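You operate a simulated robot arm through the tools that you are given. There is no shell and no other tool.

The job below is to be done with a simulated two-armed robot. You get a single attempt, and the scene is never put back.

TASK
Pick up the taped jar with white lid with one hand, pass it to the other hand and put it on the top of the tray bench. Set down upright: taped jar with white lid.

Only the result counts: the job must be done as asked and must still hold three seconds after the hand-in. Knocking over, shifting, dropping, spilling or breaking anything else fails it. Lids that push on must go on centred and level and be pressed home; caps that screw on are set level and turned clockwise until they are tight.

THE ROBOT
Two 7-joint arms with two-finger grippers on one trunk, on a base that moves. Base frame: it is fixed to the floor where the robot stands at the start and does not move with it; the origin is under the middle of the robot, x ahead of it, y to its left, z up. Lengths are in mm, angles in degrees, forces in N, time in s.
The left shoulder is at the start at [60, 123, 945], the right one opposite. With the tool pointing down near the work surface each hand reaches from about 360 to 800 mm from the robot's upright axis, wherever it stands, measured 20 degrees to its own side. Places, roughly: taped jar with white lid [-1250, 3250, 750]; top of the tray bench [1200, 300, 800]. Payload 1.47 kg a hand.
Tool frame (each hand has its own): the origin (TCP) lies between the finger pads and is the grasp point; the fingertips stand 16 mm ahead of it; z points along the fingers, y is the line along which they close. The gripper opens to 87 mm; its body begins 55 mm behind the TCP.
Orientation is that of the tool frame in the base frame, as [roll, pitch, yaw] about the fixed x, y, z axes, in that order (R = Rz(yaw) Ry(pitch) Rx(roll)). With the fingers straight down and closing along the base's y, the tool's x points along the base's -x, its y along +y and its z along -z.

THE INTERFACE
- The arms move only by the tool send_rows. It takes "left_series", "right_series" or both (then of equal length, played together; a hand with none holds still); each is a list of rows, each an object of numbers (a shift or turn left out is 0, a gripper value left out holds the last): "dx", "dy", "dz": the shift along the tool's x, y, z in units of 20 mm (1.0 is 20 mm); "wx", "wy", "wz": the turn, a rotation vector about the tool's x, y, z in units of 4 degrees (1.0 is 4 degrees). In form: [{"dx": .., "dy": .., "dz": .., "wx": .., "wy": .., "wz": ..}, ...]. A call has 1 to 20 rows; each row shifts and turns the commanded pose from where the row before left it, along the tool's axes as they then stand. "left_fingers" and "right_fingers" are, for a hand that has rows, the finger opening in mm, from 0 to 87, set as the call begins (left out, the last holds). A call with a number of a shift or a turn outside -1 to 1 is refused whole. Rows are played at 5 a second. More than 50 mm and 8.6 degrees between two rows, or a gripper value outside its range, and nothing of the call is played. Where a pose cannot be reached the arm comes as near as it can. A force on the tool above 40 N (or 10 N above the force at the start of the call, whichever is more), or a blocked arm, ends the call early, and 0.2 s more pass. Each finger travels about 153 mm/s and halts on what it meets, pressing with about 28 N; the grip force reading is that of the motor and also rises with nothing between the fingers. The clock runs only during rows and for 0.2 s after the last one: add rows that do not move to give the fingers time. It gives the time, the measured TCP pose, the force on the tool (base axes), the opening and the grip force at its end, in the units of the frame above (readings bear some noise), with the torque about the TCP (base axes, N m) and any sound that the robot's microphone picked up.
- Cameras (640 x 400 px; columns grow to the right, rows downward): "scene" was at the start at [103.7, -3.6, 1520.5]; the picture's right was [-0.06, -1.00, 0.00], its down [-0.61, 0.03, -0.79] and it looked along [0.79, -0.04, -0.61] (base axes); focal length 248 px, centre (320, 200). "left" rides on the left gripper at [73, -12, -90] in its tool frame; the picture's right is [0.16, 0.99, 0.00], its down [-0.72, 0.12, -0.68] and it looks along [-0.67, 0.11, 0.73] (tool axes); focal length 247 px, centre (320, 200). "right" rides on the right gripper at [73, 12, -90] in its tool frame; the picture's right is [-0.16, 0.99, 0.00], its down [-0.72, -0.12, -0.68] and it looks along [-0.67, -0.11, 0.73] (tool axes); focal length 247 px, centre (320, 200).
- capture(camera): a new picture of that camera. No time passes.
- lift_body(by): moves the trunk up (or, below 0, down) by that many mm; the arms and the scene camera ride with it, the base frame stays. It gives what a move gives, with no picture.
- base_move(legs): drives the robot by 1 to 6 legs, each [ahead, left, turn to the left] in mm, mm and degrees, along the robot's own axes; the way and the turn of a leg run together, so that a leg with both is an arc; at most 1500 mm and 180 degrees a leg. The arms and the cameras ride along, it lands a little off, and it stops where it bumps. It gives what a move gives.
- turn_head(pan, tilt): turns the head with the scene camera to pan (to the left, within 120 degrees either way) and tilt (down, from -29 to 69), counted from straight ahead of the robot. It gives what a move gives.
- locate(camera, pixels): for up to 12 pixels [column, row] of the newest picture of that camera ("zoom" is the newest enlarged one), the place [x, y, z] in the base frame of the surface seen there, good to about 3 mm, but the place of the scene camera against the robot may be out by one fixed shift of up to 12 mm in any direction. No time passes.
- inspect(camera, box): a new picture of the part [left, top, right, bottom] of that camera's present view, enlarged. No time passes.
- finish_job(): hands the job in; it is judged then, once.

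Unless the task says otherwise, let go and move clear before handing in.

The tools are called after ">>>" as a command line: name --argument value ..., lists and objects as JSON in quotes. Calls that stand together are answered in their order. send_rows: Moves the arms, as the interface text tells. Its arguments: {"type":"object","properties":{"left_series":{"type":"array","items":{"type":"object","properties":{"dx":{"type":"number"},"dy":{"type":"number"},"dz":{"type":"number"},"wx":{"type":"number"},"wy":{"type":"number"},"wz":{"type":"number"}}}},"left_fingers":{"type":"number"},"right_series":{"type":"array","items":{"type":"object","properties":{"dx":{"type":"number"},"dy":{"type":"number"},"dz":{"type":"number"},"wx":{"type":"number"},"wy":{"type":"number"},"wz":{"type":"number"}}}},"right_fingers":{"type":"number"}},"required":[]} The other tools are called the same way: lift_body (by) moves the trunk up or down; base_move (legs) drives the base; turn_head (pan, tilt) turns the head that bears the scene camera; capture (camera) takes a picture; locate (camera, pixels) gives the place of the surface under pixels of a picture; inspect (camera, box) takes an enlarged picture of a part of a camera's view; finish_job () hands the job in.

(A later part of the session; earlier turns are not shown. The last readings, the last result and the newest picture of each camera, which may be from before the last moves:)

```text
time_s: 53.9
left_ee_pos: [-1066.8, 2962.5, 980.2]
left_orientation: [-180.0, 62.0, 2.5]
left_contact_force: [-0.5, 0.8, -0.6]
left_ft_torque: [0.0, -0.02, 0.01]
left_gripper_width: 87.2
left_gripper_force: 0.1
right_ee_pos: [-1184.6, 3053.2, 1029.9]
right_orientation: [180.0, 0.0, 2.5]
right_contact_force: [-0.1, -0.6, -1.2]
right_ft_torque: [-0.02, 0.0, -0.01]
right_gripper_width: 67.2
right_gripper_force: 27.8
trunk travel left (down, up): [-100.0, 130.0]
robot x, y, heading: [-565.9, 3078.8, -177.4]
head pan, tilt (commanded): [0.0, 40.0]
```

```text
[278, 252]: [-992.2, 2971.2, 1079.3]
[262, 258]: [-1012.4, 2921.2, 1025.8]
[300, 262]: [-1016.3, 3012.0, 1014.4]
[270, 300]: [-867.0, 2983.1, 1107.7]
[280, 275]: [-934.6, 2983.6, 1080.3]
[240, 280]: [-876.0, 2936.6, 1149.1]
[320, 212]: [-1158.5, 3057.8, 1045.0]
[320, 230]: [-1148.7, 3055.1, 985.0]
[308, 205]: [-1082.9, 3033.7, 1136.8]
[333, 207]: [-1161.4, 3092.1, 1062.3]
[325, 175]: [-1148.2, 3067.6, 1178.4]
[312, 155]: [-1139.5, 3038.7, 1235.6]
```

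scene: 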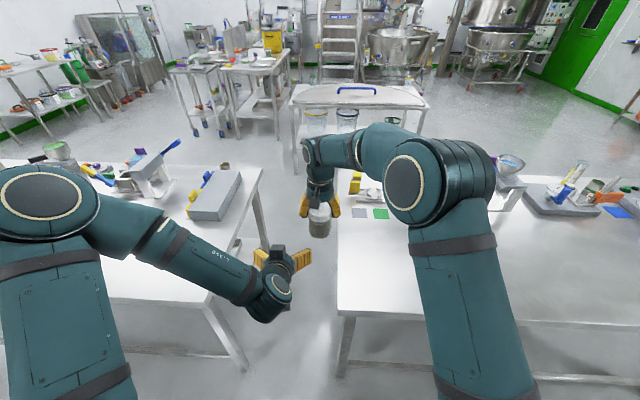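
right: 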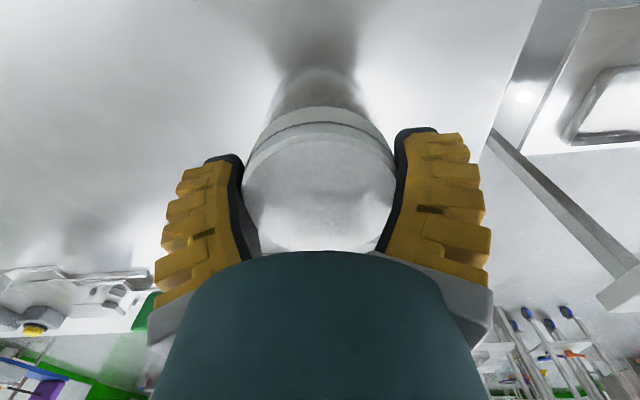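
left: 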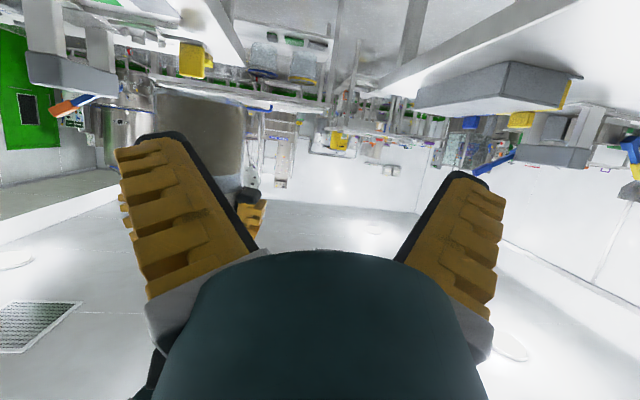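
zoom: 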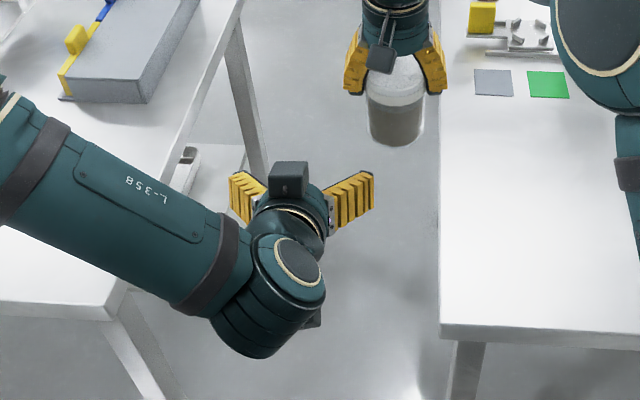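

There is a box on the hand's upper side reaching about 52 mm off its axis, which still clears the right hand's camera by roughly 20 mm. I centre the left hand behind the jar at grip height.

>>> send_rows --left_series '[{"dy": -0.8, "dx": 0.048, "dz": -0.015}, {"dy": -0.8, "dx": 0.048, "dz": -0.015}, {"dy": -0.8, "dx": 0.048, "dz": -0.015}, {"dy": -0.8, "dx": 0.048, "dz": -0.015}, {"dy": -0.8, "dx": 0.048, "dz": -0.015}, {"dy": -0.8, "dx": 0.048, "dz": -0.015}, {"dy": 0}]'

>>> capture --camera "scene"

>>> capture --camera "left"

```text
time_s: 55.5
left_ee_pos: [-1065.9, 3058.3, 977.0]
left_orientation: [-179.9, 62.0, 2.5]
left_contact_force: [0.1, 0.3, -0.2]
left_ft_torque: [0.01, -0.02, -0.01]
left_gripper_width: 86.9
left_gripper_force: 0.1
right_ee_pos: [-1185.1, 3052.7, 1030.2]
right_orientation: [-180.0, 0.0, 2.6]
right_contact_force: [0.1, 0.4, -2.0]
right_ft_torque: [0.0, 0.0, 0.03]
right_gripper_width: 67.2
right_gripper_force: 28.1
trunk travel left (down, up): [-100.0, 130.0]
robot x, y, heading: [-566.9, 3080.6, -177.6]
head pan, tilt (commanded): [0.0, 40.0]
```

```text
taken
```

scene: 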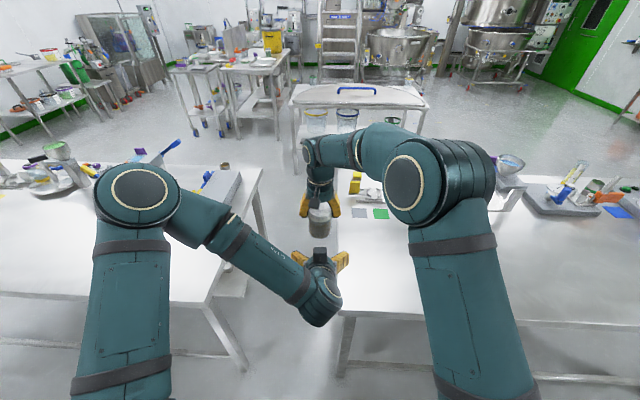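

```text
taken
```

left: 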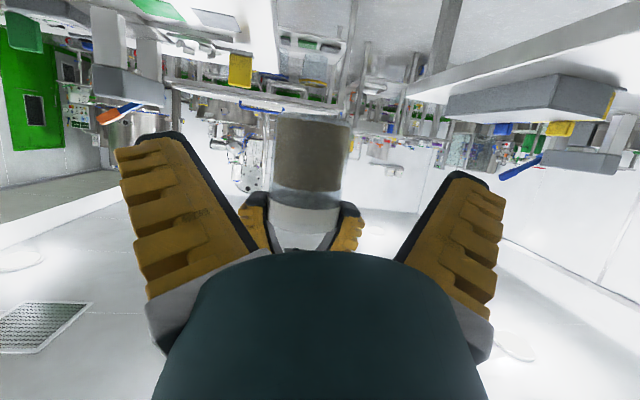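

The jar is in the left wrist view (inverted) at columns 270-350, rows 112-240. I locate its body edges to centre the approach.

>>> inspect --camera "left" --box '[240, 90, 380, 250]'

>>> locate --camera "left" --pixels '[[310, 150], [278, 150], [342, 150], [310, 185], [310, 122], [290, 122], [333, 122], [305, 215], [276, 215], [336, 215], [310, 116], [305, 235]]'

```text
2.50 times, centred on (310, 170) of left
```

zoom: 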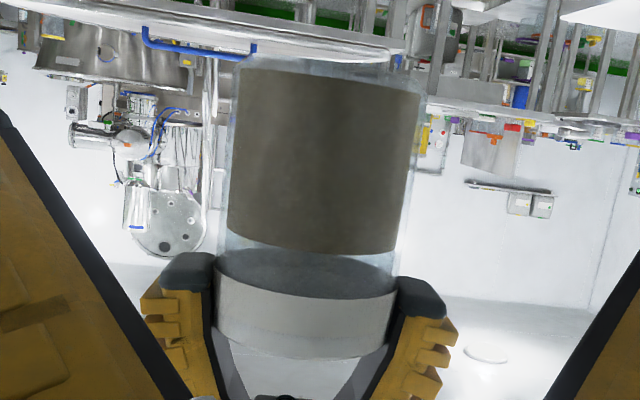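

```text
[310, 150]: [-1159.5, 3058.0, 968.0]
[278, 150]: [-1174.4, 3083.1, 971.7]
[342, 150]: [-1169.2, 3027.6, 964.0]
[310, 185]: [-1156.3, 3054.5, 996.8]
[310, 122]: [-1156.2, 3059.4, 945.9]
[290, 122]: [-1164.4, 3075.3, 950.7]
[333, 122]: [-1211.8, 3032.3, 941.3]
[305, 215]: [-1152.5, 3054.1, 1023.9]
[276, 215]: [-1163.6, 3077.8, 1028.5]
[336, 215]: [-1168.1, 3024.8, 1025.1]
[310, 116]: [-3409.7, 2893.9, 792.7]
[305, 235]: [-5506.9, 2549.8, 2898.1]
```

The body axis is near (-1187, 3054). At 62° tilt the palm's upper edge would come within about 3 mm of the lid, so I flatten the left hand by 8° more, to 70°, before approaching.

>>> send_rows --left_series '[{"wy": -0.7}, {"wy": -0.7}, {"wy": -0.6}, {"wy": 0}]'

>>> capture --camera "left"

>>> inspect --camera "scene" --box '[250, 140, 400, 340]'

```text
time_s: 56.5
left_ee_pos: [-1064.4, 3056.9, 975.9]
left_orientation: [-180.0, 70.2, 2.5]
left_contact_force: [0.7, 0.8, 0.3]
left_ft_torque: [-0.01, 0.02, -0.01]
left_gripper_width: 87.1
left_gripper_force: 0.0
right_ee_pos: [-1184.2, 3053.9, 1029.8]
right_orientation: [179.9, 0.1, 2.6]
right_contact_force: [-0.4, -0.4, -1.7]
right_ft_torque: [-0.01, -0.02, 0.06]
right_gripper_width: 67.3
right_gripper_force: 28.1
trunk travel left (down, up): [-100.0, 130.0]
robot x, y, heading: [-566.0, 3081.6, -177.2]
head pan, tilt (commanded): [0.0, 40.0]
```

```text
taken
```

left: 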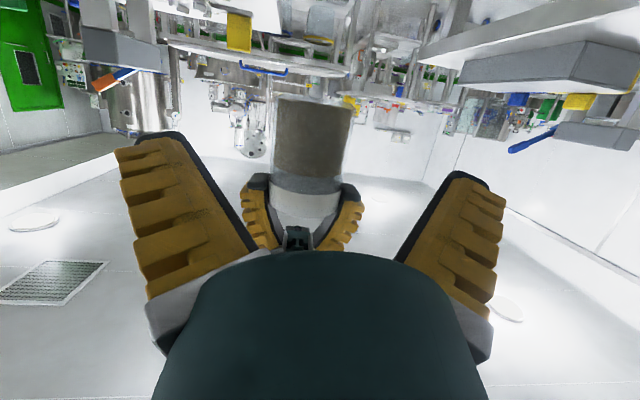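

```text
2.00 times, centred on (325, 240) of scene
```

zoom: 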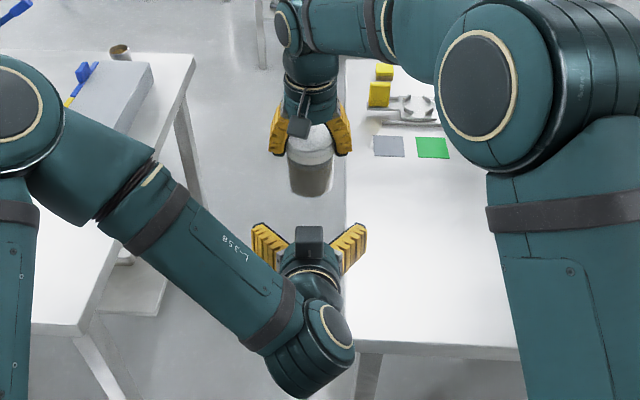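

The tilt is 70.2° and the jar stays centred between the left fingers in view. I advance two thirds of the way.

>>> send_rows --left_series '[{"dx": -0.364, "dy": -0.018, "dz": 0.91}, {"dx": -0.364, "dy": -0.018, "dz": 0.91}, {"dx": -0.364, "dy": -0.018, "dz": 0.91}, {"dx": 0}]'

>>> capture --camera "left"

>>> inspect --camera "scene" --box '[250, 140, 400, 300]'

```text
time_s: 57.5
left_ee_pos: [-1125.0, 3055.5, 976.8]
left_orientation: [-179.9, 70.0, 2.6]
left_contact_force: [-0.7, -1.2, 0.0]
left_ft_torque: [0.01, 0.04, 0.02]
left_gripper_width: 87.0
left_gripper_force: 0.1
right_ee_pos: [-1183.1, 3053.2, 1029.5]
right_orientation: [-180.0, 0.1, 2.5]
right_contact_force: [0.1, -0.1, -2.1]
right_ft_torque: [0.0, -0.01, 0.0]
right_gripper_width: 67.1
right_gripper_force: 28.4
trunk travel left (down, up): [-100.0, 130.0]
robot x, y, heading: [-568.5, 3078.7, -177.5]
head pan, tilt (commanded): [0.0, 40.0]
```

```text
taken
```

left: 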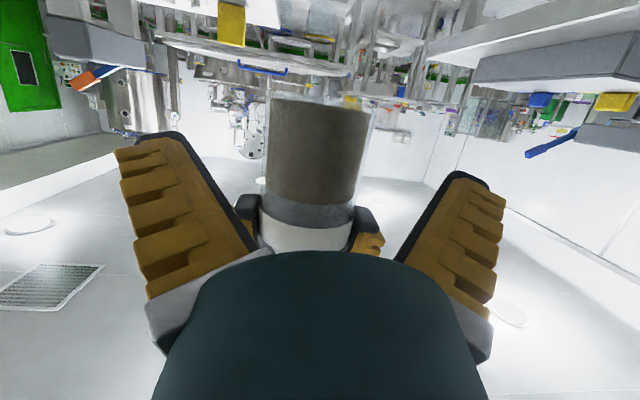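

```text
2.50 times, centred on (325, 220) of scene
```

zoom: 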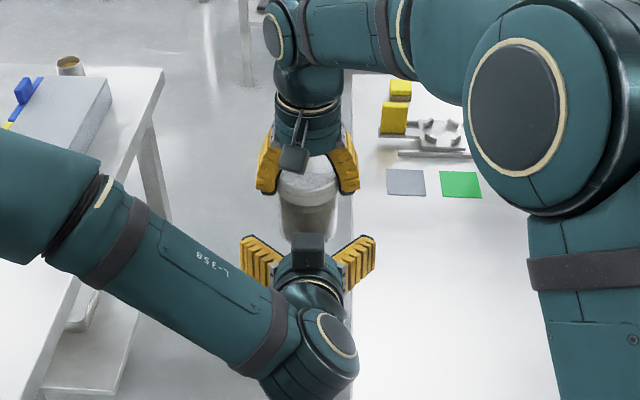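

The hand is nearly around the jar without contact. I locate the jar's body again from the left camera for the last bit.

>>> inspect --camera "left" --box '[220, 80, 400, 260]'

>>> locate --camera "left" --pixels '[[316, 150], [273, 150], [360, 150], [266, 180], [354, 180], [311, 180], [316, 105], [290, 105], [340, 110], [305, 235], [245, 215], [365, 215]]'

```text
2.22 times, centred on (310, 170) of left
```

zoom: 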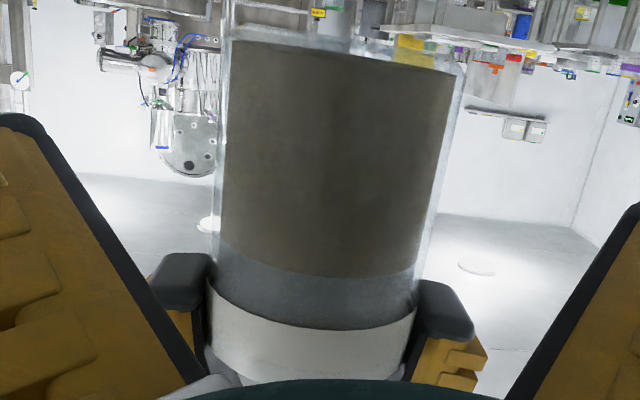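

```text
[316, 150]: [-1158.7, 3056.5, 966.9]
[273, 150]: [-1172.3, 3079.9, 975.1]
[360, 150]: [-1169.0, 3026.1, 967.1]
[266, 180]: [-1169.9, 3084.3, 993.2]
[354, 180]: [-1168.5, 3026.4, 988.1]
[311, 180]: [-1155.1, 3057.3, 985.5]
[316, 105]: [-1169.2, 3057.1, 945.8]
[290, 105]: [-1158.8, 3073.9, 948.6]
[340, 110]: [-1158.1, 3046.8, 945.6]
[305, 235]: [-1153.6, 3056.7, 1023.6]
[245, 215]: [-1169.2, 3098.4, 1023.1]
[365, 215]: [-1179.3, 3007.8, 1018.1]
```

The jar axis is at about y 3054 and the fingers have ample room on both sides. I advance the last 57 mm, with the force guard watching.

>>> send_rows --left_series '[{"dx": -0.279, "dy": -0.0125, "dz": 0.657}, {"dx": -0.279, "dy": -0.0125, "dz": 0.657}, {"dx": -0.279, "dy": -0.0125, "dz": 0.657}, {"dx": -0.279, "dy": -0.0125, "dz": 0.657}, {"dx": 0}]'

>>> capture --camera "left"

>>> inspect --camera "scene" --box '[250, 140, 400, 300]'

>>> capture --camera "right"

```text
time_s: 58.7
left_ee_pos: [-1181.4, 3054.4, 981.2]
left_orientation: [180.0, 69.9, 2.5]
left_contact_force: [1.1, 0.1, 0.9]
left_ft_torque: [0.02, -0.01, 0.02]
left_gripper_width: 86.9
left_gripper_force: 0.1
right_ee_pos: [-1184.1, 3053.1, 1029.4]
right_orientation: [180.0, 0.0, 2.5]
right_contact_force: [-0.7, 0.0, -1.3]
right_ft_torque: [-0.02, -0.04, -0.01]
right_gripper_width: 67.1
right_gripper_force: 27.8
trunk travel left (down, up): [-100.0, 130.0]
robot x, y, heading: [-562.4, 3082.4, -177.3]
head pan, tilt (commanded): [0.0, 40.0]
```

```text
taken
```

left: 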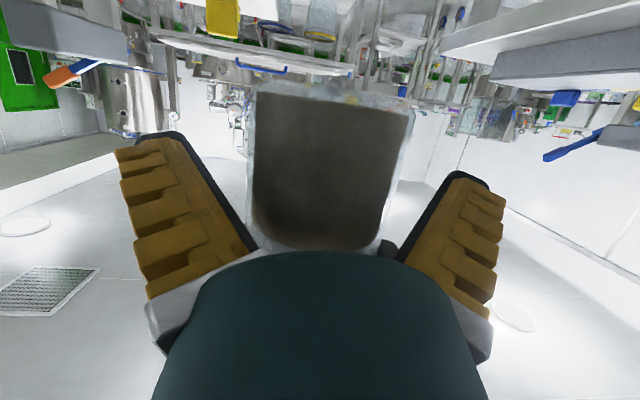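

```text
2.50 times, centred on (325, 220) of scene
```

zoom: 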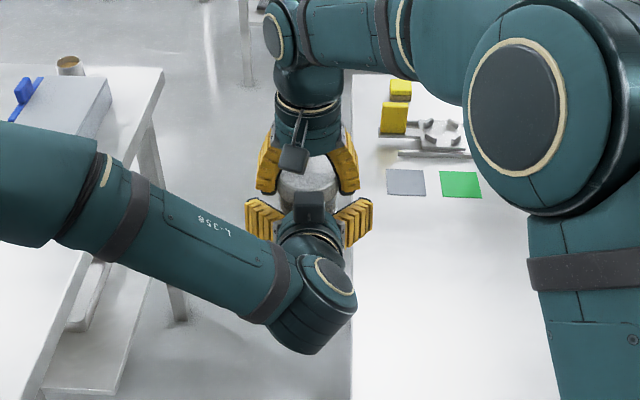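

```text
taken
```

right: 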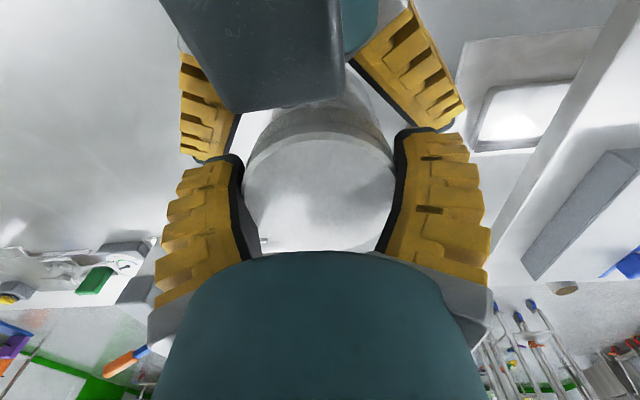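

Both hands are around the jar with no contact: the left fingers below the right fingertips. I close the left gripper on the body while the right hand keeps holding.

>>> send_rows --left_series '[{"dx": 0}, {"dx": 0}, {"dx": 0}, {"dx": 0}, {"dx": 0}]' --left_fingers 45

>>> capture --camera "left"

>>> capture --camera "right"

```text
time_s: 59.9
left_ee_pos: [-1180.1, 3055.1, 981.6]
left_orientation: [179.9, 69.9, 2.5]
left_contact_force: [-0.8, -5.1, -0.6]
left_ft_torque: [0.13, 0.01, 0.01]
left_gripper_width: 64.9
left_gripper_force: 28.2
right_ee_pos: [-1184.7, 3054.7, 1030.2]
right_orientation: [-179.9, 0.0, 2.5]
right_contact_force: [0.4, 6.1, -0.1]
right_ft_torque: [0.08, -0.04, -0.01]
right_gripper_width: 66.8
right_gripper_force: 27.7
trunk travel left (down, up): [-100.0, 130.0]
robot x, y, heading: [-565.4, 3081.6, -177.5]
head pan, tilt (commanded): [0.0, 40.0]
```

```text
taken
```

left: 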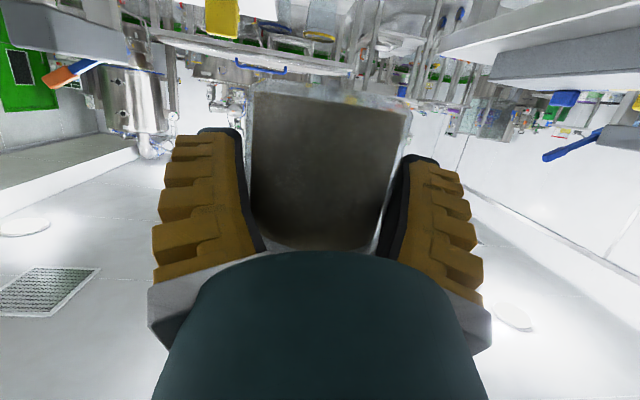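

```text
taken
```

right: 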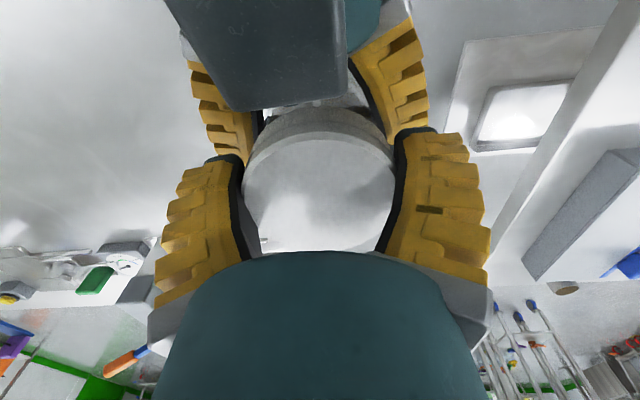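

The left hand holds the body (64.9 mm, 28.2 N), with only about 5 N of side force between the hands. I open the right hand and check that the jar stays put.

>>> send_rows --right_series '[{"dx": 0}, {"dx": 0}, {"dx": 0}]' --right_fingers 87

>>> capture --camera "right"

>>> capture --camera "left"

```text
time_s: 60.7
left_ee_pos: [-1180.6, 3055.1, 980.3]
left_orientation: [179.9, 70.0, 2.5]
left_contact_force: [0.2, 0.6, -0.2]
left_ft_torque: [0.0, -0.02, -0.03]
left_gripper_width: 64.8
left_gripper_force: 28.2
right_ee_pos: [-1184.8, 3054.5, 1029.3]
right_orientation: [180.0, 0.0, 2.5]
right_contact_force: [0.1, -0.3, -0.5]
right_ft_torque: [0.04, -0.03, -0.02]
right_gripper_width: 86.9
right_gripper_force: 0.1
trunk travel left (down, up): [-100.0, 130.0]
robot x, y, heading: [-563.1, 3076.4, -177.5]
head pan, tilt (commanded): [0.0, 40.0]
```

```text
taken
```

right: 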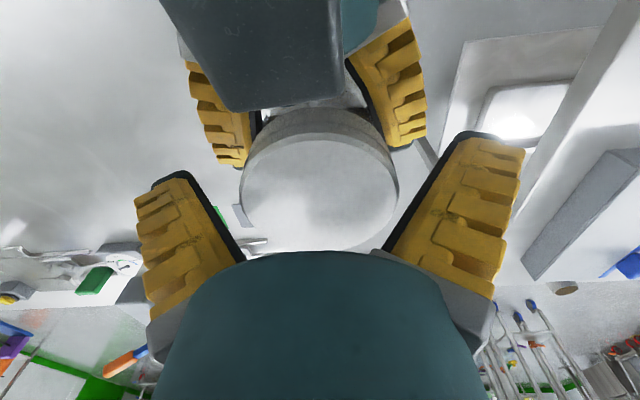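

```text
taken
```

left: 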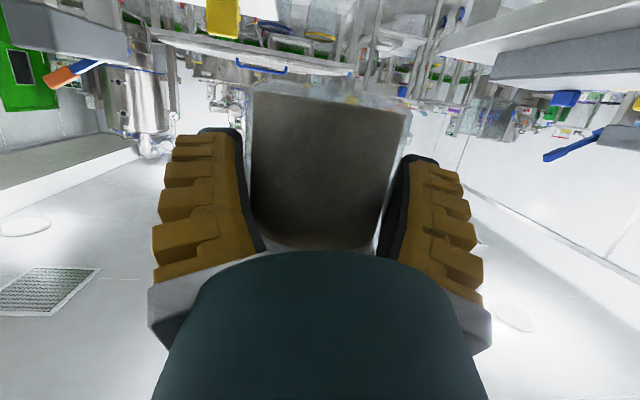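

The jar stays steady in the left hand, with the right fingers open around the lid. I raise the right hand straight up and then move it off to the right.

>>> send_rows --right_series '[{"dz": -0.5}, {"dz": -1}, {"dz": -1}, {"dz": -1}, {"dz": -1}, {"dz": -1}, {"dy": -1}, {"dy": -1}, {"dy": -1}, {"dy": -1}, {"dy": -1}, {"dy": -1}, {"dy": -1}, {"dy": -1}, {"dy": -1}, {"dx": 0}]'

>>> capture --camera "scene"

>>> capture --camera "left"

```text
time_s: 64.1
left_ee_pos: [-1181.6, 3055.5, 980.8]
left_orientation: [180.0, 70.0, 2.4]
left_contact_force: [-0.3, -0.5, 0.1]
left_ft_torque: [0.03, -0.01, 0.01]
left_gripper_width: 64.1
left_gripper_force: 27.9
right_ee_pos: [-1191.0, 3233.4, 1139.9]
right_orientation: [180.0, 0.0, 2.6]
right_contact_force: [-0.6, -0.4, 0.6]
right_ft_torque: [0.0, -0.01, 0.04]
right_gripper_width: 86.6
right_gripper_force: 0.1
trunk travel left (down, up): [-100.0, 130.0]
robot x, y, heading: [-566.4, 3076.2, -177.4]
head pan, tilt (commanded): [0.0, 40.0]
```

```text
taken
```

scene: 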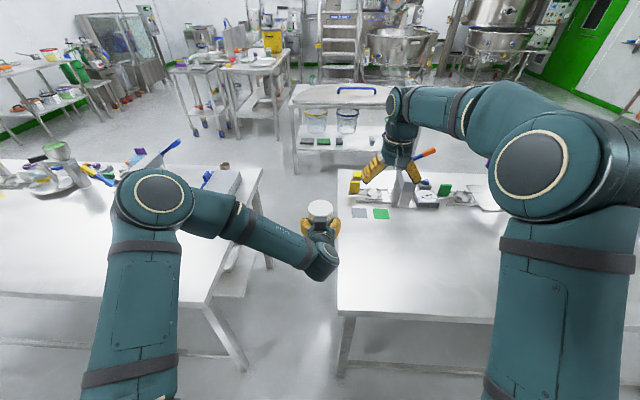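

```text
taken
```

left: 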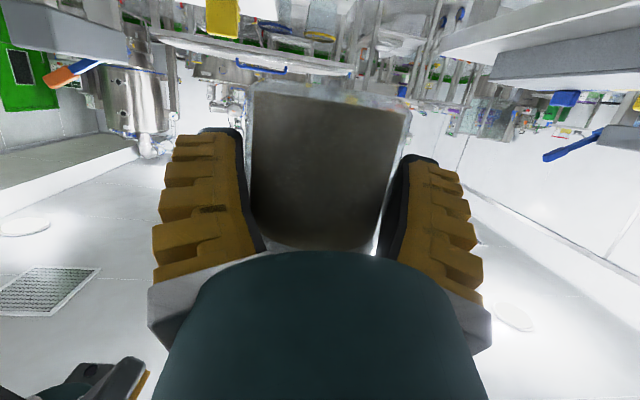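

The right hand is clear and the left hand alone holds the jar (lid at pixel (320,210)). I check that it is upright and not slipping.

>>> inspect --camera "scene" --box '[270, 180, 370, 290]'

>>> locate --camera "scene" --pixels '[[320, 203], [320, 213], [312, 208], [328, 208], [320, 208], [315, 204], [326, 212]]'

>>> inspect --camera "right" --box '[0, 0, 640, 400]'

```text
3.64 times, centred on (320, 235) of scene
```

zoom: 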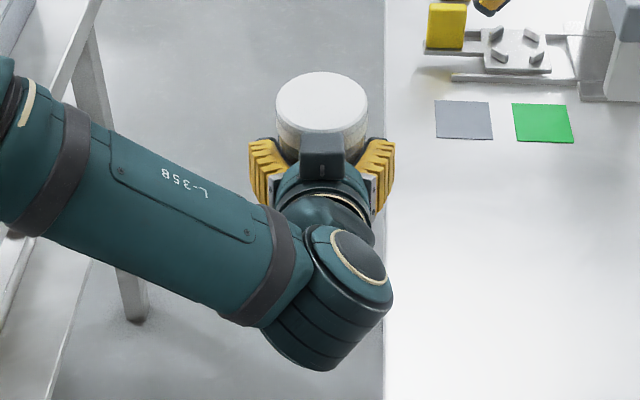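

```text
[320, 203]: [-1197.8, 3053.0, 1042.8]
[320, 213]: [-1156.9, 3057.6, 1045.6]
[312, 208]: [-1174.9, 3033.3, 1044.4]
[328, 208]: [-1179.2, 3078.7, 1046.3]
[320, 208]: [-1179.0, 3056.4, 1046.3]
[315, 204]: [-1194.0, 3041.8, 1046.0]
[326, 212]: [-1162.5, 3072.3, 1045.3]
```

```text
1.00 times, centred on (320, 200) of right (not enlarged: the box is as wide or as high as the picture)
```

zoom: 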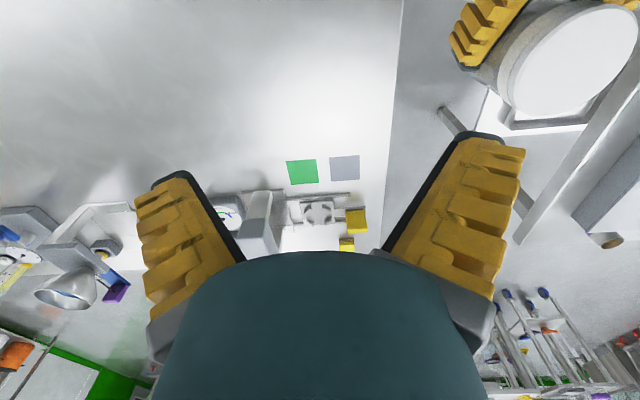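

The lid top reads level (z 1042-1046 all over), so the jar is upright and held firmly. I back off from the bench to the corridor's middle and turn towards the tray bench.

>>> base_move --legs '[[-560, 0, 0], [0, 0, 87.4]]'

>>> capture --camera "scene"

>>> capture --camera "left"

```text
time_s: 71.1
left_ee_pos: [-3.3, 2486.4, 980.0]
left_orientation: [179.9, 70.0, 89.1]
left_contact_force: [0.3, 0.6, -0.2]
left_ft_torque: [0.01, 0.01, -0.03]
left_gripper_width: 63.2
left_gripper_force: 28.2
right_ee_pos: [-182.7, 2485.6, 1141.0]
right_orientation: [-180.0, -0.1, 89.0]
right_contact_force: [0.2, -0.1, 0.0]
right_ft_torque: [0.0, 0.0, 0.01]
right_gripper_width: 86.5
right_gripper_force: 0.1
trunk travel left (down, up): [-100.0, 130.0]
robot x, y, heading: [5.2, 3102.4, -90.9]
head pan, tilt (commanded): [0.0, 40.0]
```

```text
taken
```

scene: 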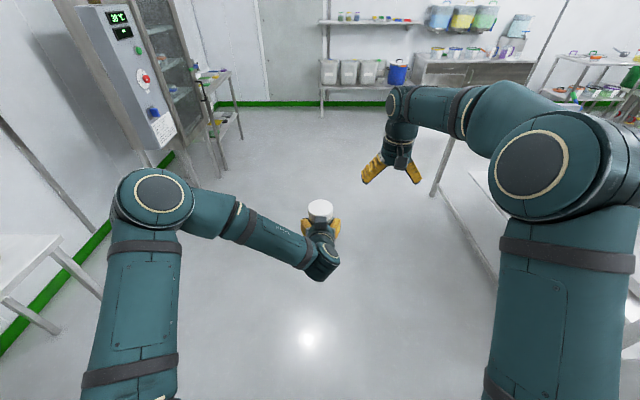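

```text
taken
```

left: 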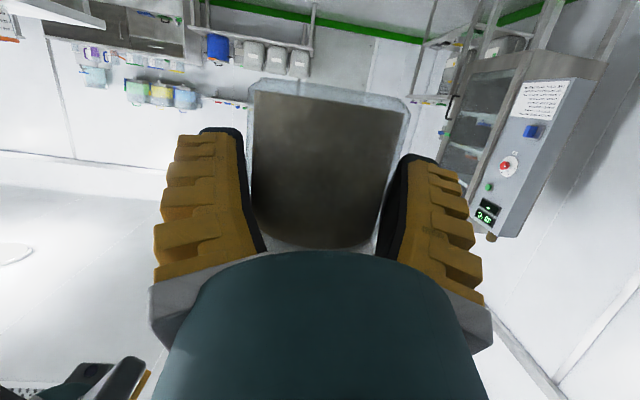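

The robot is at (5, 3102) heading -91 with the jar still held; the left opening reads 63.2 mm, slightly less than before, so I check for slip.

>>> inspect --camera "scene" --box '[270, 180, 370, 290]'

>>> locate --camera "scene" --pixels '[[320, 203], [320, 213], [312, 208], [328, 208], [320, 208], [315, 204], [326, 212]]'

>>> inspect --camera "left" --box '[220, 60, 440, 260]'

```text
3.64 times, centred on (320, 235) of scene
```

zoom: 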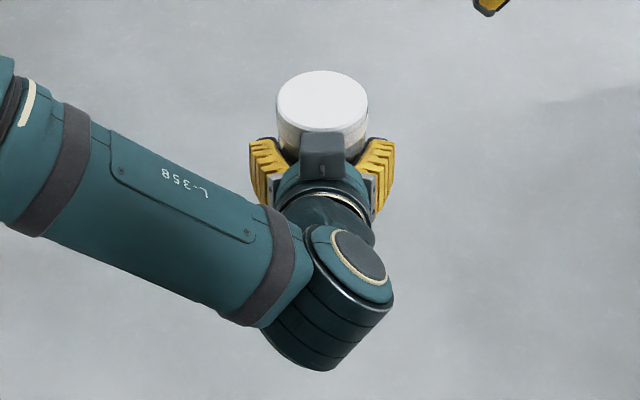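

```text
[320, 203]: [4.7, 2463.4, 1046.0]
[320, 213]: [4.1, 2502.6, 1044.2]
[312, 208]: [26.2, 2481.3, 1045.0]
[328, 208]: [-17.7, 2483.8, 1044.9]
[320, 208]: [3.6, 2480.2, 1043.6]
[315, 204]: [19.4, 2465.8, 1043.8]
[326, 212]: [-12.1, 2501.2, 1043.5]
```

```text
2.00 times, centred on (330, 160) of left
```

zoom: 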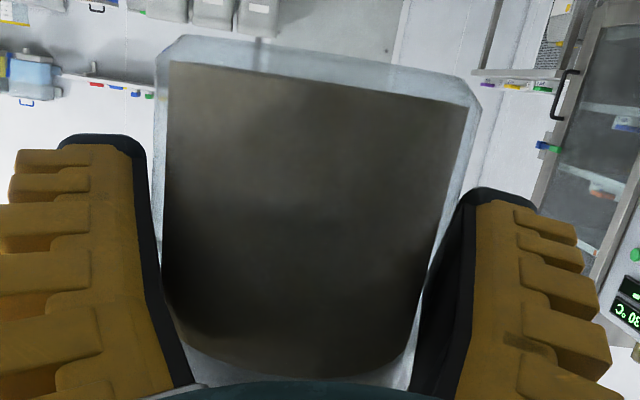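

The jar has not moved in the grip (lid still level at z ≈ 1044). I drive along the corridor towards the tray bench.

>>> base_move --legs '[[1300, 0, 0], [1250, 0, 0]]'

>>> turn_head --pan 60 --tilt 30

>>> capture --camera "scene"

```text
time_s: 83.6
left_ee_pos: [-77.0, -64.6, 980.3]
left_orientation: [-180.0, 70.1, 87.8]
left_contact_force: [0.7, -0.2, -0.2]
left_ft_torque: [0.01, 0.0, 0.01]
left_gripper_width: 61.6
left_gripper_force: 27.9
right_ee_pos: [-256.3, -61.6, 1140.3]
right_orientation: [-180.0, 0.1, 87.7]
right_contact_force: [-0.7, -0.3, 0.4]
right_ft_torque: [0.0, -0.01, -0.02]
right_gripper_width: 87.0
right_gripper_force: 0.0
trunk travel left (down, up): [-100.0, 130.0]
robot x, y, heading: [-51.5, 549.4, -92.2]
head pan, tilt (commanded): [0.0, 40.0]
```

```text
time_s: 84.9
left_ee_pos: [-77.0, -64.9, 980.8]
left_orientation: [-179.9, 69.9, 87.9]
left_contact_force: [0.3, 0.2, 0.6]
left_ft_torque: [0.0, -0.02, -0.01]
left_gripper_width: 62.0
left_gripper_force: 28.3
right_ee_pos: [-257.0, -61.4, 1139.2]
right_orientation: [-180.0, 0.1, 87.7]
right_contact_force: [0.3, -0.7, -0.1]
right_ft_torque: [0.03, 0.0, -0.01]
right_gripper_width: 87.1
right_gripper_force: 0.1
trunk travel left (down, up): [-100.0, 130.0]
robot x, y, heading: [-49.7, 547.5, -92.3]
head pan, tilt (commanded): [60.0, 30.0]
```

```text
taken
```

scene: 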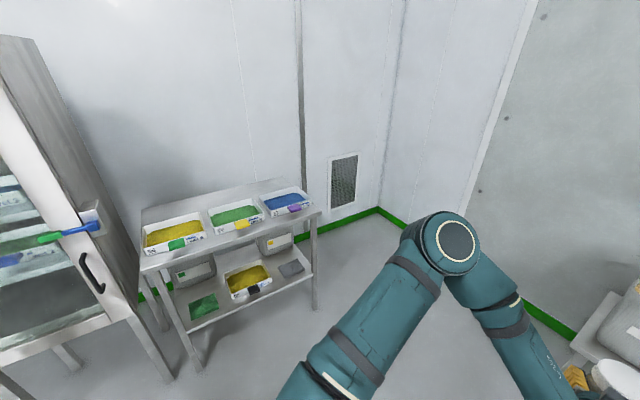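

The bench top bears three trays (yellow, green, blue), so the free strip is along its front. The left opening has crept to about 62 mm, so I check the jar in the hand again now.

>>> inspect --camera "left" --box '[220, 60, 440, 260]'

>>> turn_head --pan 0 --tilt 40

>>> inspect --camera "scene" --box '[270, 180, 370, 290]'

>>> locate --camera "scene" --pixels '[[320, 203], [320, 213], [312, 208], [328, 208], [320, 208], [315, 204], [326, 212]]'

```text
2.00 times, centred on (330, 160) of left
```

zoom: 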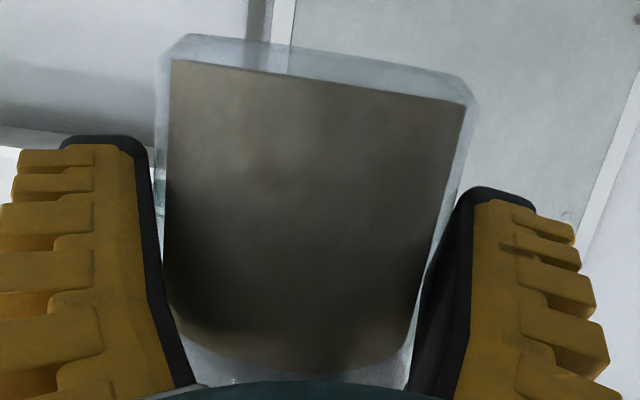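

```text
time_s: 86.2
left_ee_pos: [-77.0, -64.5, 980.4]
left_orientation: [-179.9, 69.9, 87.8]
left_contact_force: [0.2, -0.4, 0.2]
left_ft_torque: [0.0, 0.03, -0.02]
left_gripper_width: 61.5
left_gripper_force: 28.2
right_ee_pos: [-257.0, -61.5, 1139.5]
right_orientation: [-179.9, 0.0, 87.8]
right_contact_force: [-0.3, 0.4, -0.1]
right_ft_torque: [-0.01, 0.0, 0.02]
right_gripper_width: 86.9
right_gripper_force: 0.0
trunk travel left (down, up): [-100.0, 130.0]
robot x, y, heading: [-52.7, 550.7, -92.2]
head pan, tilt (commanded): [0.0, 40.0]
```

```text
3.64 times, centred on (320, 235) of scene
```

zoom: 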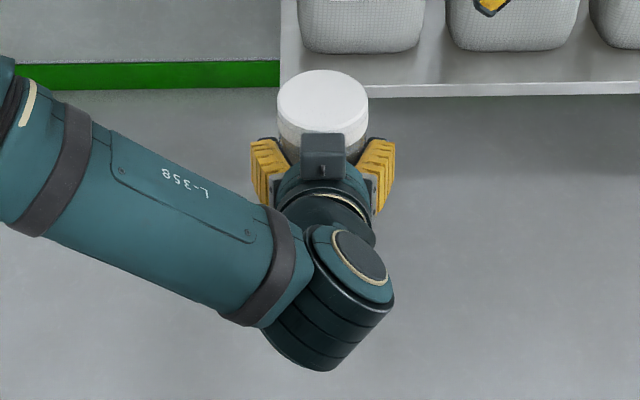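

```text
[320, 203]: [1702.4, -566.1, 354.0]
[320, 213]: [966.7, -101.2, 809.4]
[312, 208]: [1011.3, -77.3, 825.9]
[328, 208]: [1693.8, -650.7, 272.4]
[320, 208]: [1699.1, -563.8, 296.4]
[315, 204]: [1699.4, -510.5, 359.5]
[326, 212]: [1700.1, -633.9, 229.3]
```

The jar sits as before in the grip, so I continue without delay: turn to face the tray bench and move to about y 410, still 450 mm short of the edge with the hand.

>>> base_move --legs '[[0, 0, 92.2], [150, -140, 0]]'

>>> capture --camera "scene"

>>> capture --camera "left"

```text
time_s: 92.1
left_ee_pos: [718.8, 444.6, 980.4]
left_orientation: [179.9, 69.9, -177.2]
left_contact_force: [0.5, 0.4, 0.7]
left_ft_torque: [-0.04, 0.03, 0.0]
left_gripper_width: 60.5
left_gripper_force: 28.0
right_ee_pos: [731.5, 266.6, 1139.9]
right_orientation: [180.0, 0.0, -177.1]
right_contact_force: [1.2, -0.5, -0.2]
right_ft_torque: [0.03, 0.01, 0.03]
right_gripper_width: 86.9
right_gripper_force: 0.0
trunk travel left (down, up): [-100.0, 130.0]
robot x, y, heading: [104.1, 417.3, 2.8]
head pan, tilt (commanded): [0.0, 40.0]
```

```text
taken
```

scene: 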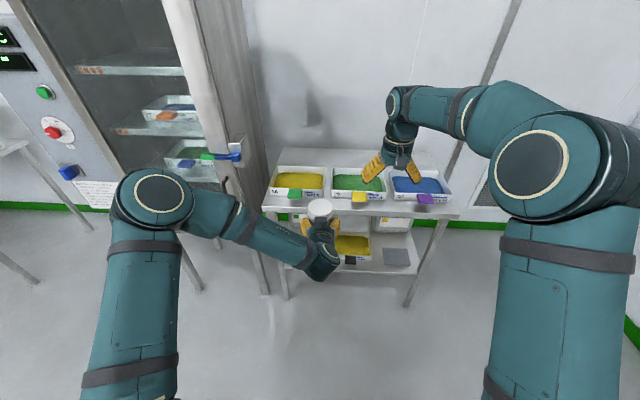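

```text
taken
```

left: 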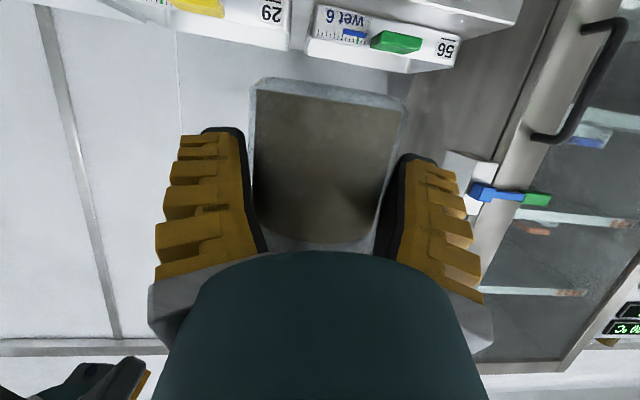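

The bench is ahead with the three trays; the front edge runs near row 212. I locate the edge, the tray fronts and the tags, by scene and by left wrist camera.

>>> inspect --camera "scene" --box '[250, 140, 470, 280]'

>>> locate --camera "scene" --pixels '[[266, 207], [285, 208], [300, 208], [350, 211], [380, 213], [455, 217], [295, 196], [358, 200], [345, 203], [330, 198], [425, 200], [275, 201]]'

>>> locate --camera "left" --pixels '[[350, 60], [390, 60], [300, 50], [250, 45], [340, 80], [395, 80], [420, 72], [480, 30], [220, 40], [320, 60]]'

```text
2.86 times, centred on (360, 210) of scene
```

zoom: 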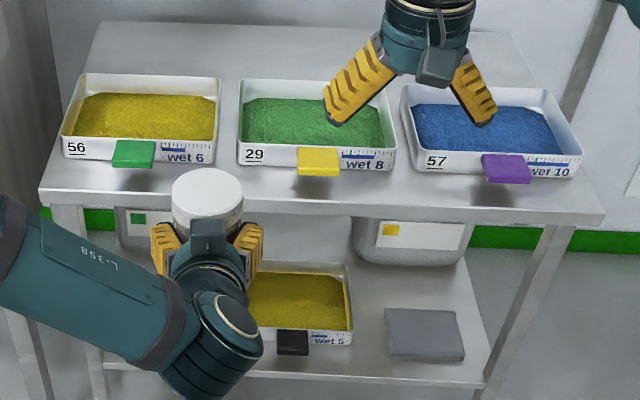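

```text
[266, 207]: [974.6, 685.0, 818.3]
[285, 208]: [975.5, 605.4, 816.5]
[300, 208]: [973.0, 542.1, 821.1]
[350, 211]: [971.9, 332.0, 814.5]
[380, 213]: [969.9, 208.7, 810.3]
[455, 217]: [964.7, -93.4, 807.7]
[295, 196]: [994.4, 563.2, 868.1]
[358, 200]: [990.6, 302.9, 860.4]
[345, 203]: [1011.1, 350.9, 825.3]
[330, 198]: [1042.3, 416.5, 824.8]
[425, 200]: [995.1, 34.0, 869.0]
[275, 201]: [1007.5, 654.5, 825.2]
```

```text
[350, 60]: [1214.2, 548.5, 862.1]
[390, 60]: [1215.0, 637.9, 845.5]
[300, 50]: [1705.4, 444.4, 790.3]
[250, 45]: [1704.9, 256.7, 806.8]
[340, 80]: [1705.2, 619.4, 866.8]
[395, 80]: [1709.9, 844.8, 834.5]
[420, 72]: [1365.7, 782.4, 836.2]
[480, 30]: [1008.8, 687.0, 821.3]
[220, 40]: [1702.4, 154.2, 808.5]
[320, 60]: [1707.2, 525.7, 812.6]
```

The coloured tags stick out from the tray fronts (e.g. [994, 563, 868]), so I need the exact free area of the front strip. I locate more points in the enlarged picture.

>>> locate --camera "zoom" --pixels '[[90, 160], [90, 152], [250, 168], [250, 158], [233, 165], [233, 120], [133, 165], [133, 145], [318, 172], [318, 152], [270, 180], [400, 185]]'

>>> inspect --camera "scene" --box '[300, 160, 400, 222]'

```text
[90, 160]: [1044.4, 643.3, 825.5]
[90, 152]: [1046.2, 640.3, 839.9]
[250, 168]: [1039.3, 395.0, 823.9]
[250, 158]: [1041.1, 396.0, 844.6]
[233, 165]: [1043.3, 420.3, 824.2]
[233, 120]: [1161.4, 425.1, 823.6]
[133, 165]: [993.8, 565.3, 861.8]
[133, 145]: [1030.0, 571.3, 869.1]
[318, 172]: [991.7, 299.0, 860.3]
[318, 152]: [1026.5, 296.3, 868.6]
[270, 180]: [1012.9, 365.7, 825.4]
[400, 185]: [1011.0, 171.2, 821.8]
```

```text
6.40 times, centred on (350, 191) of scene
```

zoom: 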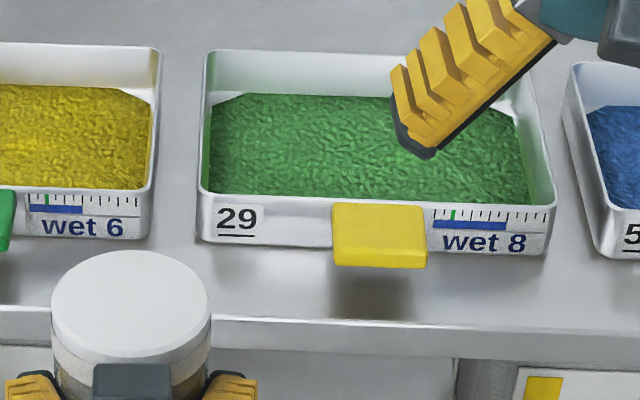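

The strip in front of the trays is only about 70 mm deep (edge x ≈ 972, tray fronts x ≈ 1043), with tags sticking out at y ≈ 300 and 565; the spot between them near y 430 is free. I check this with the right wrist camera, which has no fixed shift.

>>> capture --camera "right"

>>> turn_head --pan 0 --tilt 60

>>> capture --camera "scene"

```text
taken
```

right: 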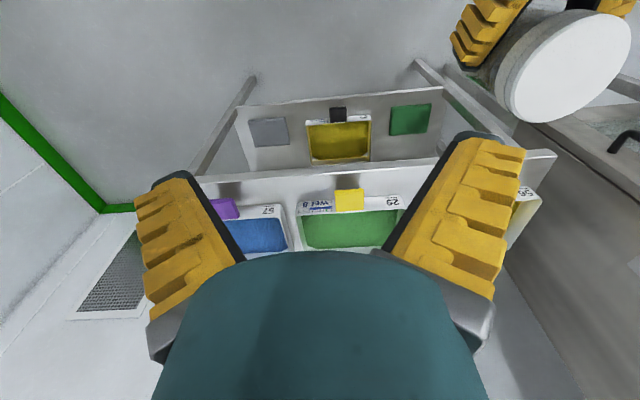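

```text
time_s: 92.9
left_ee_pos: [717.7, 444.1, 981.0]
left_orientation: [180.0, 70.0, -177.1]
left_contact_force: [0.4, 0.1, -0.5]
left_ft_torque: [0.0, 0.04, -0.03]
left_gripper_width: 60.4
left_gripper_force: 28.0
right_ee_pos: [729.5, 266.3, 1140.7]
right_orientation: [-179.9, 0.0, -177.1]
right_contact_force: [-0.4, 0.1, -0.6]
right_ft_torque: [0.02, -0.05, -0.01]
right_gripper_width: 87.5
right_gripper_force: 0.1
trunk travel left (down, up): [-100.0, 130.0]
robot x, y, heading: [104.4, 416.0, 2.7]
head pan, tilt (commanded): [0.0, 60.0]
```

```text
taken
```

scene: 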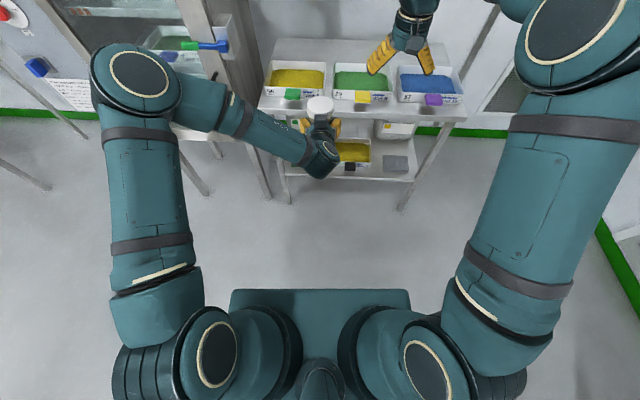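

The robot's own base front edge shows at row 290. I locate it, and the bench edge, tray fronts and tags in the right wrist picture.

>>> locate --camera "scene" --pixels '[[320, 292], [235, 295], [405, 295], [320, 285], [320, 300], [300, 45], [270, 45], [440, 50]]'

>>> inspect --camera "right" --box '[290, 140, 460, 260]'

>>> locate --camera "right" --pixels '[[350, 176], [300, 180], [410, 168], [430, 172], [350, 200], [395, 190], [300, 208], [390, 210], [400, 205], [410, 190], [348, 188], [300, 190]]'

```text
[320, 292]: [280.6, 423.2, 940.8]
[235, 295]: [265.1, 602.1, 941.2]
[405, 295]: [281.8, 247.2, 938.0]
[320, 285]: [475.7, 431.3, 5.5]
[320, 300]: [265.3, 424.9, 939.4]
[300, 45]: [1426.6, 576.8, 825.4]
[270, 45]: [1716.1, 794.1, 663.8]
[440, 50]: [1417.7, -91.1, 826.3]
```

```text
3.33 times, centred on (375, 200) of right
```

zoom: 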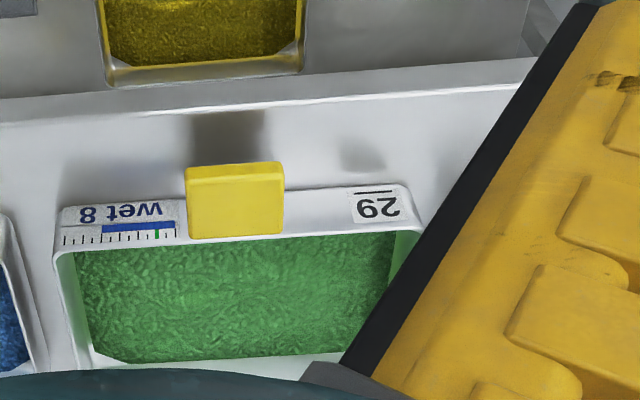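

```text
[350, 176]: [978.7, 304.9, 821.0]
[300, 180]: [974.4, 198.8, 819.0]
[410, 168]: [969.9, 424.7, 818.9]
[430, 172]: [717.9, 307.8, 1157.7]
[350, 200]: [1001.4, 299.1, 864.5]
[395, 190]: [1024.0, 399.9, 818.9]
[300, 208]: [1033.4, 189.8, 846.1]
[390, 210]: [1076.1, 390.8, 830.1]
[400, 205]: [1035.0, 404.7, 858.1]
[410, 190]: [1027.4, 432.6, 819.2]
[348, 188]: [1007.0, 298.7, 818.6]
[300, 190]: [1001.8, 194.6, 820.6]
```

The wrist camera gives the bench top z ≈ 819 and tray fronts x ≈ 1034. I refine the front edge line and tray line around y 400-430.

>>> locate --camera "zoom" --pixels '[[420, 68], [420, 76], [420, 84], [420, 92], [420, 100], [420, 120], [420, 150], [420, 185], [400, 190], [380, 190], [300, 188], [120, 205]]'

>>> locate --camera "right" --pixels '[[385, 165], [385, 168], [385, 171], [385, 174], [385, 178], [385, 182], [385, 190], [385, 196], [410, 195], [410, 200], [415, 210], [340, 193]]'

```text
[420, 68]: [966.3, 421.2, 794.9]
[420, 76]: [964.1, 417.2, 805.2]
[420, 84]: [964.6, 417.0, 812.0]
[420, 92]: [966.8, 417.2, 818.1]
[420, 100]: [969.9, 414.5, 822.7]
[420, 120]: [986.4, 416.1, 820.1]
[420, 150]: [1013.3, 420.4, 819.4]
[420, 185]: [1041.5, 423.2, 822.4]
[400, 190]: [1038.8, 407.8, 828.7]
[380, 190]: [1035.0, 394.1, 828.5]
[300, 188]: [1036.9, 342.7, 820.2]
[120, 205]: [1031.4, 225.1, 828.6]
```

```text
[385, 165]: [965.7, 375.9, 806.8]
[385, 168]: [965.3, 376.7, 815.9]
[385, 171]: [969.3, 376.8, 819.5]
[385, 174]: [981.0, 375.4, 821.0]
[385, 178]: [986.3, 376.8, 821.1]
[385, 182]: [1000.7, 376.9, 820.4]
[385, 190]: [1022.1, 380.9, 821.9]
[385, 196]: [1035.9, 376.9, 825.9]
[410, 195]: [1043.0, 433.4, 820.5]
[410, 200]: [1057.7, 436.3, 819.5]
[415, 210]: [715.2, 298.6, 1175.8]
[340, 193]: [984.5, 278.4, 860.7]
```

In the wrist frame the strip runs from x 965.5 to about 1036 at z 820, and between the two trays near y 428 there is a little more room. The lid is visible in the right camera at (563,66), so I measure where the jar sits relative to the left TCP.

>>> inspect --camera "right" --box '[450, 0, 640, 140]'

>>> inspect --camera "left" --box '[220, 60, 440, 260]'

```text
2.86 times, centred on (545, 70) of right
```

zoom: 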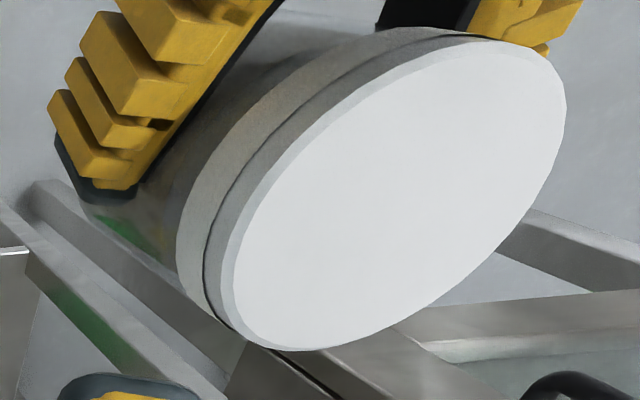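

```text
2.00 times, centred on (330, 160) of left
```

zoom: 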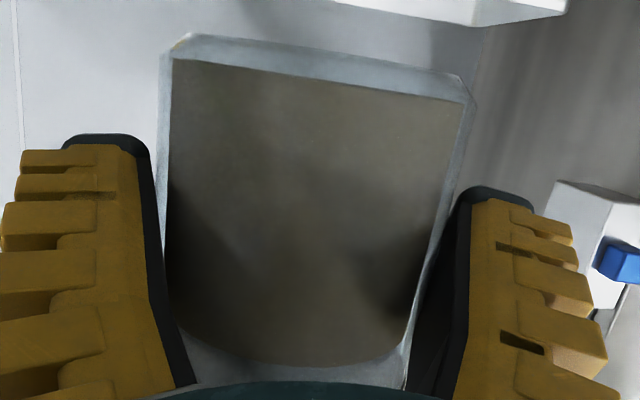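

I locate the lid's rim points in the right camera picture to get the jar's axis.

>>> locate --camera "right" --pixels '[[571, 67.6], [535, 85], [600, 35], [520, 92], [527, 104], [541, 118], [560, 115], [590, 92], [610, 70], [625, 45], [615, 25], [592, 17]]'

```text
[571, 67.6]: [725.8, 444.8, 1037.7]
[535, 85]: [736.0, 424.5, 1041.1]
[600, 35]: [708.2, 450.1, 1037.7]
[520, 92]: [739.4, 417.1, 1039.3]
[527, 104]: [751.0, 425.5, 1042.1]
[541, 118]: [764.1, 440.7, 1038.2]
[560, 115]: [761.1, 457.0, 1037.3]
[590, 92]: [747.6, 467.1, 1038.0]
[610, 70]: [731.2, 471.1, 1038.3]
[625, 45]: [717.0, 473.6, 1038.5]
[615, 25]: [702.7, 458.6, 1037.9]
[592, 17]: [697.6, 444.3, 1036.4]
```

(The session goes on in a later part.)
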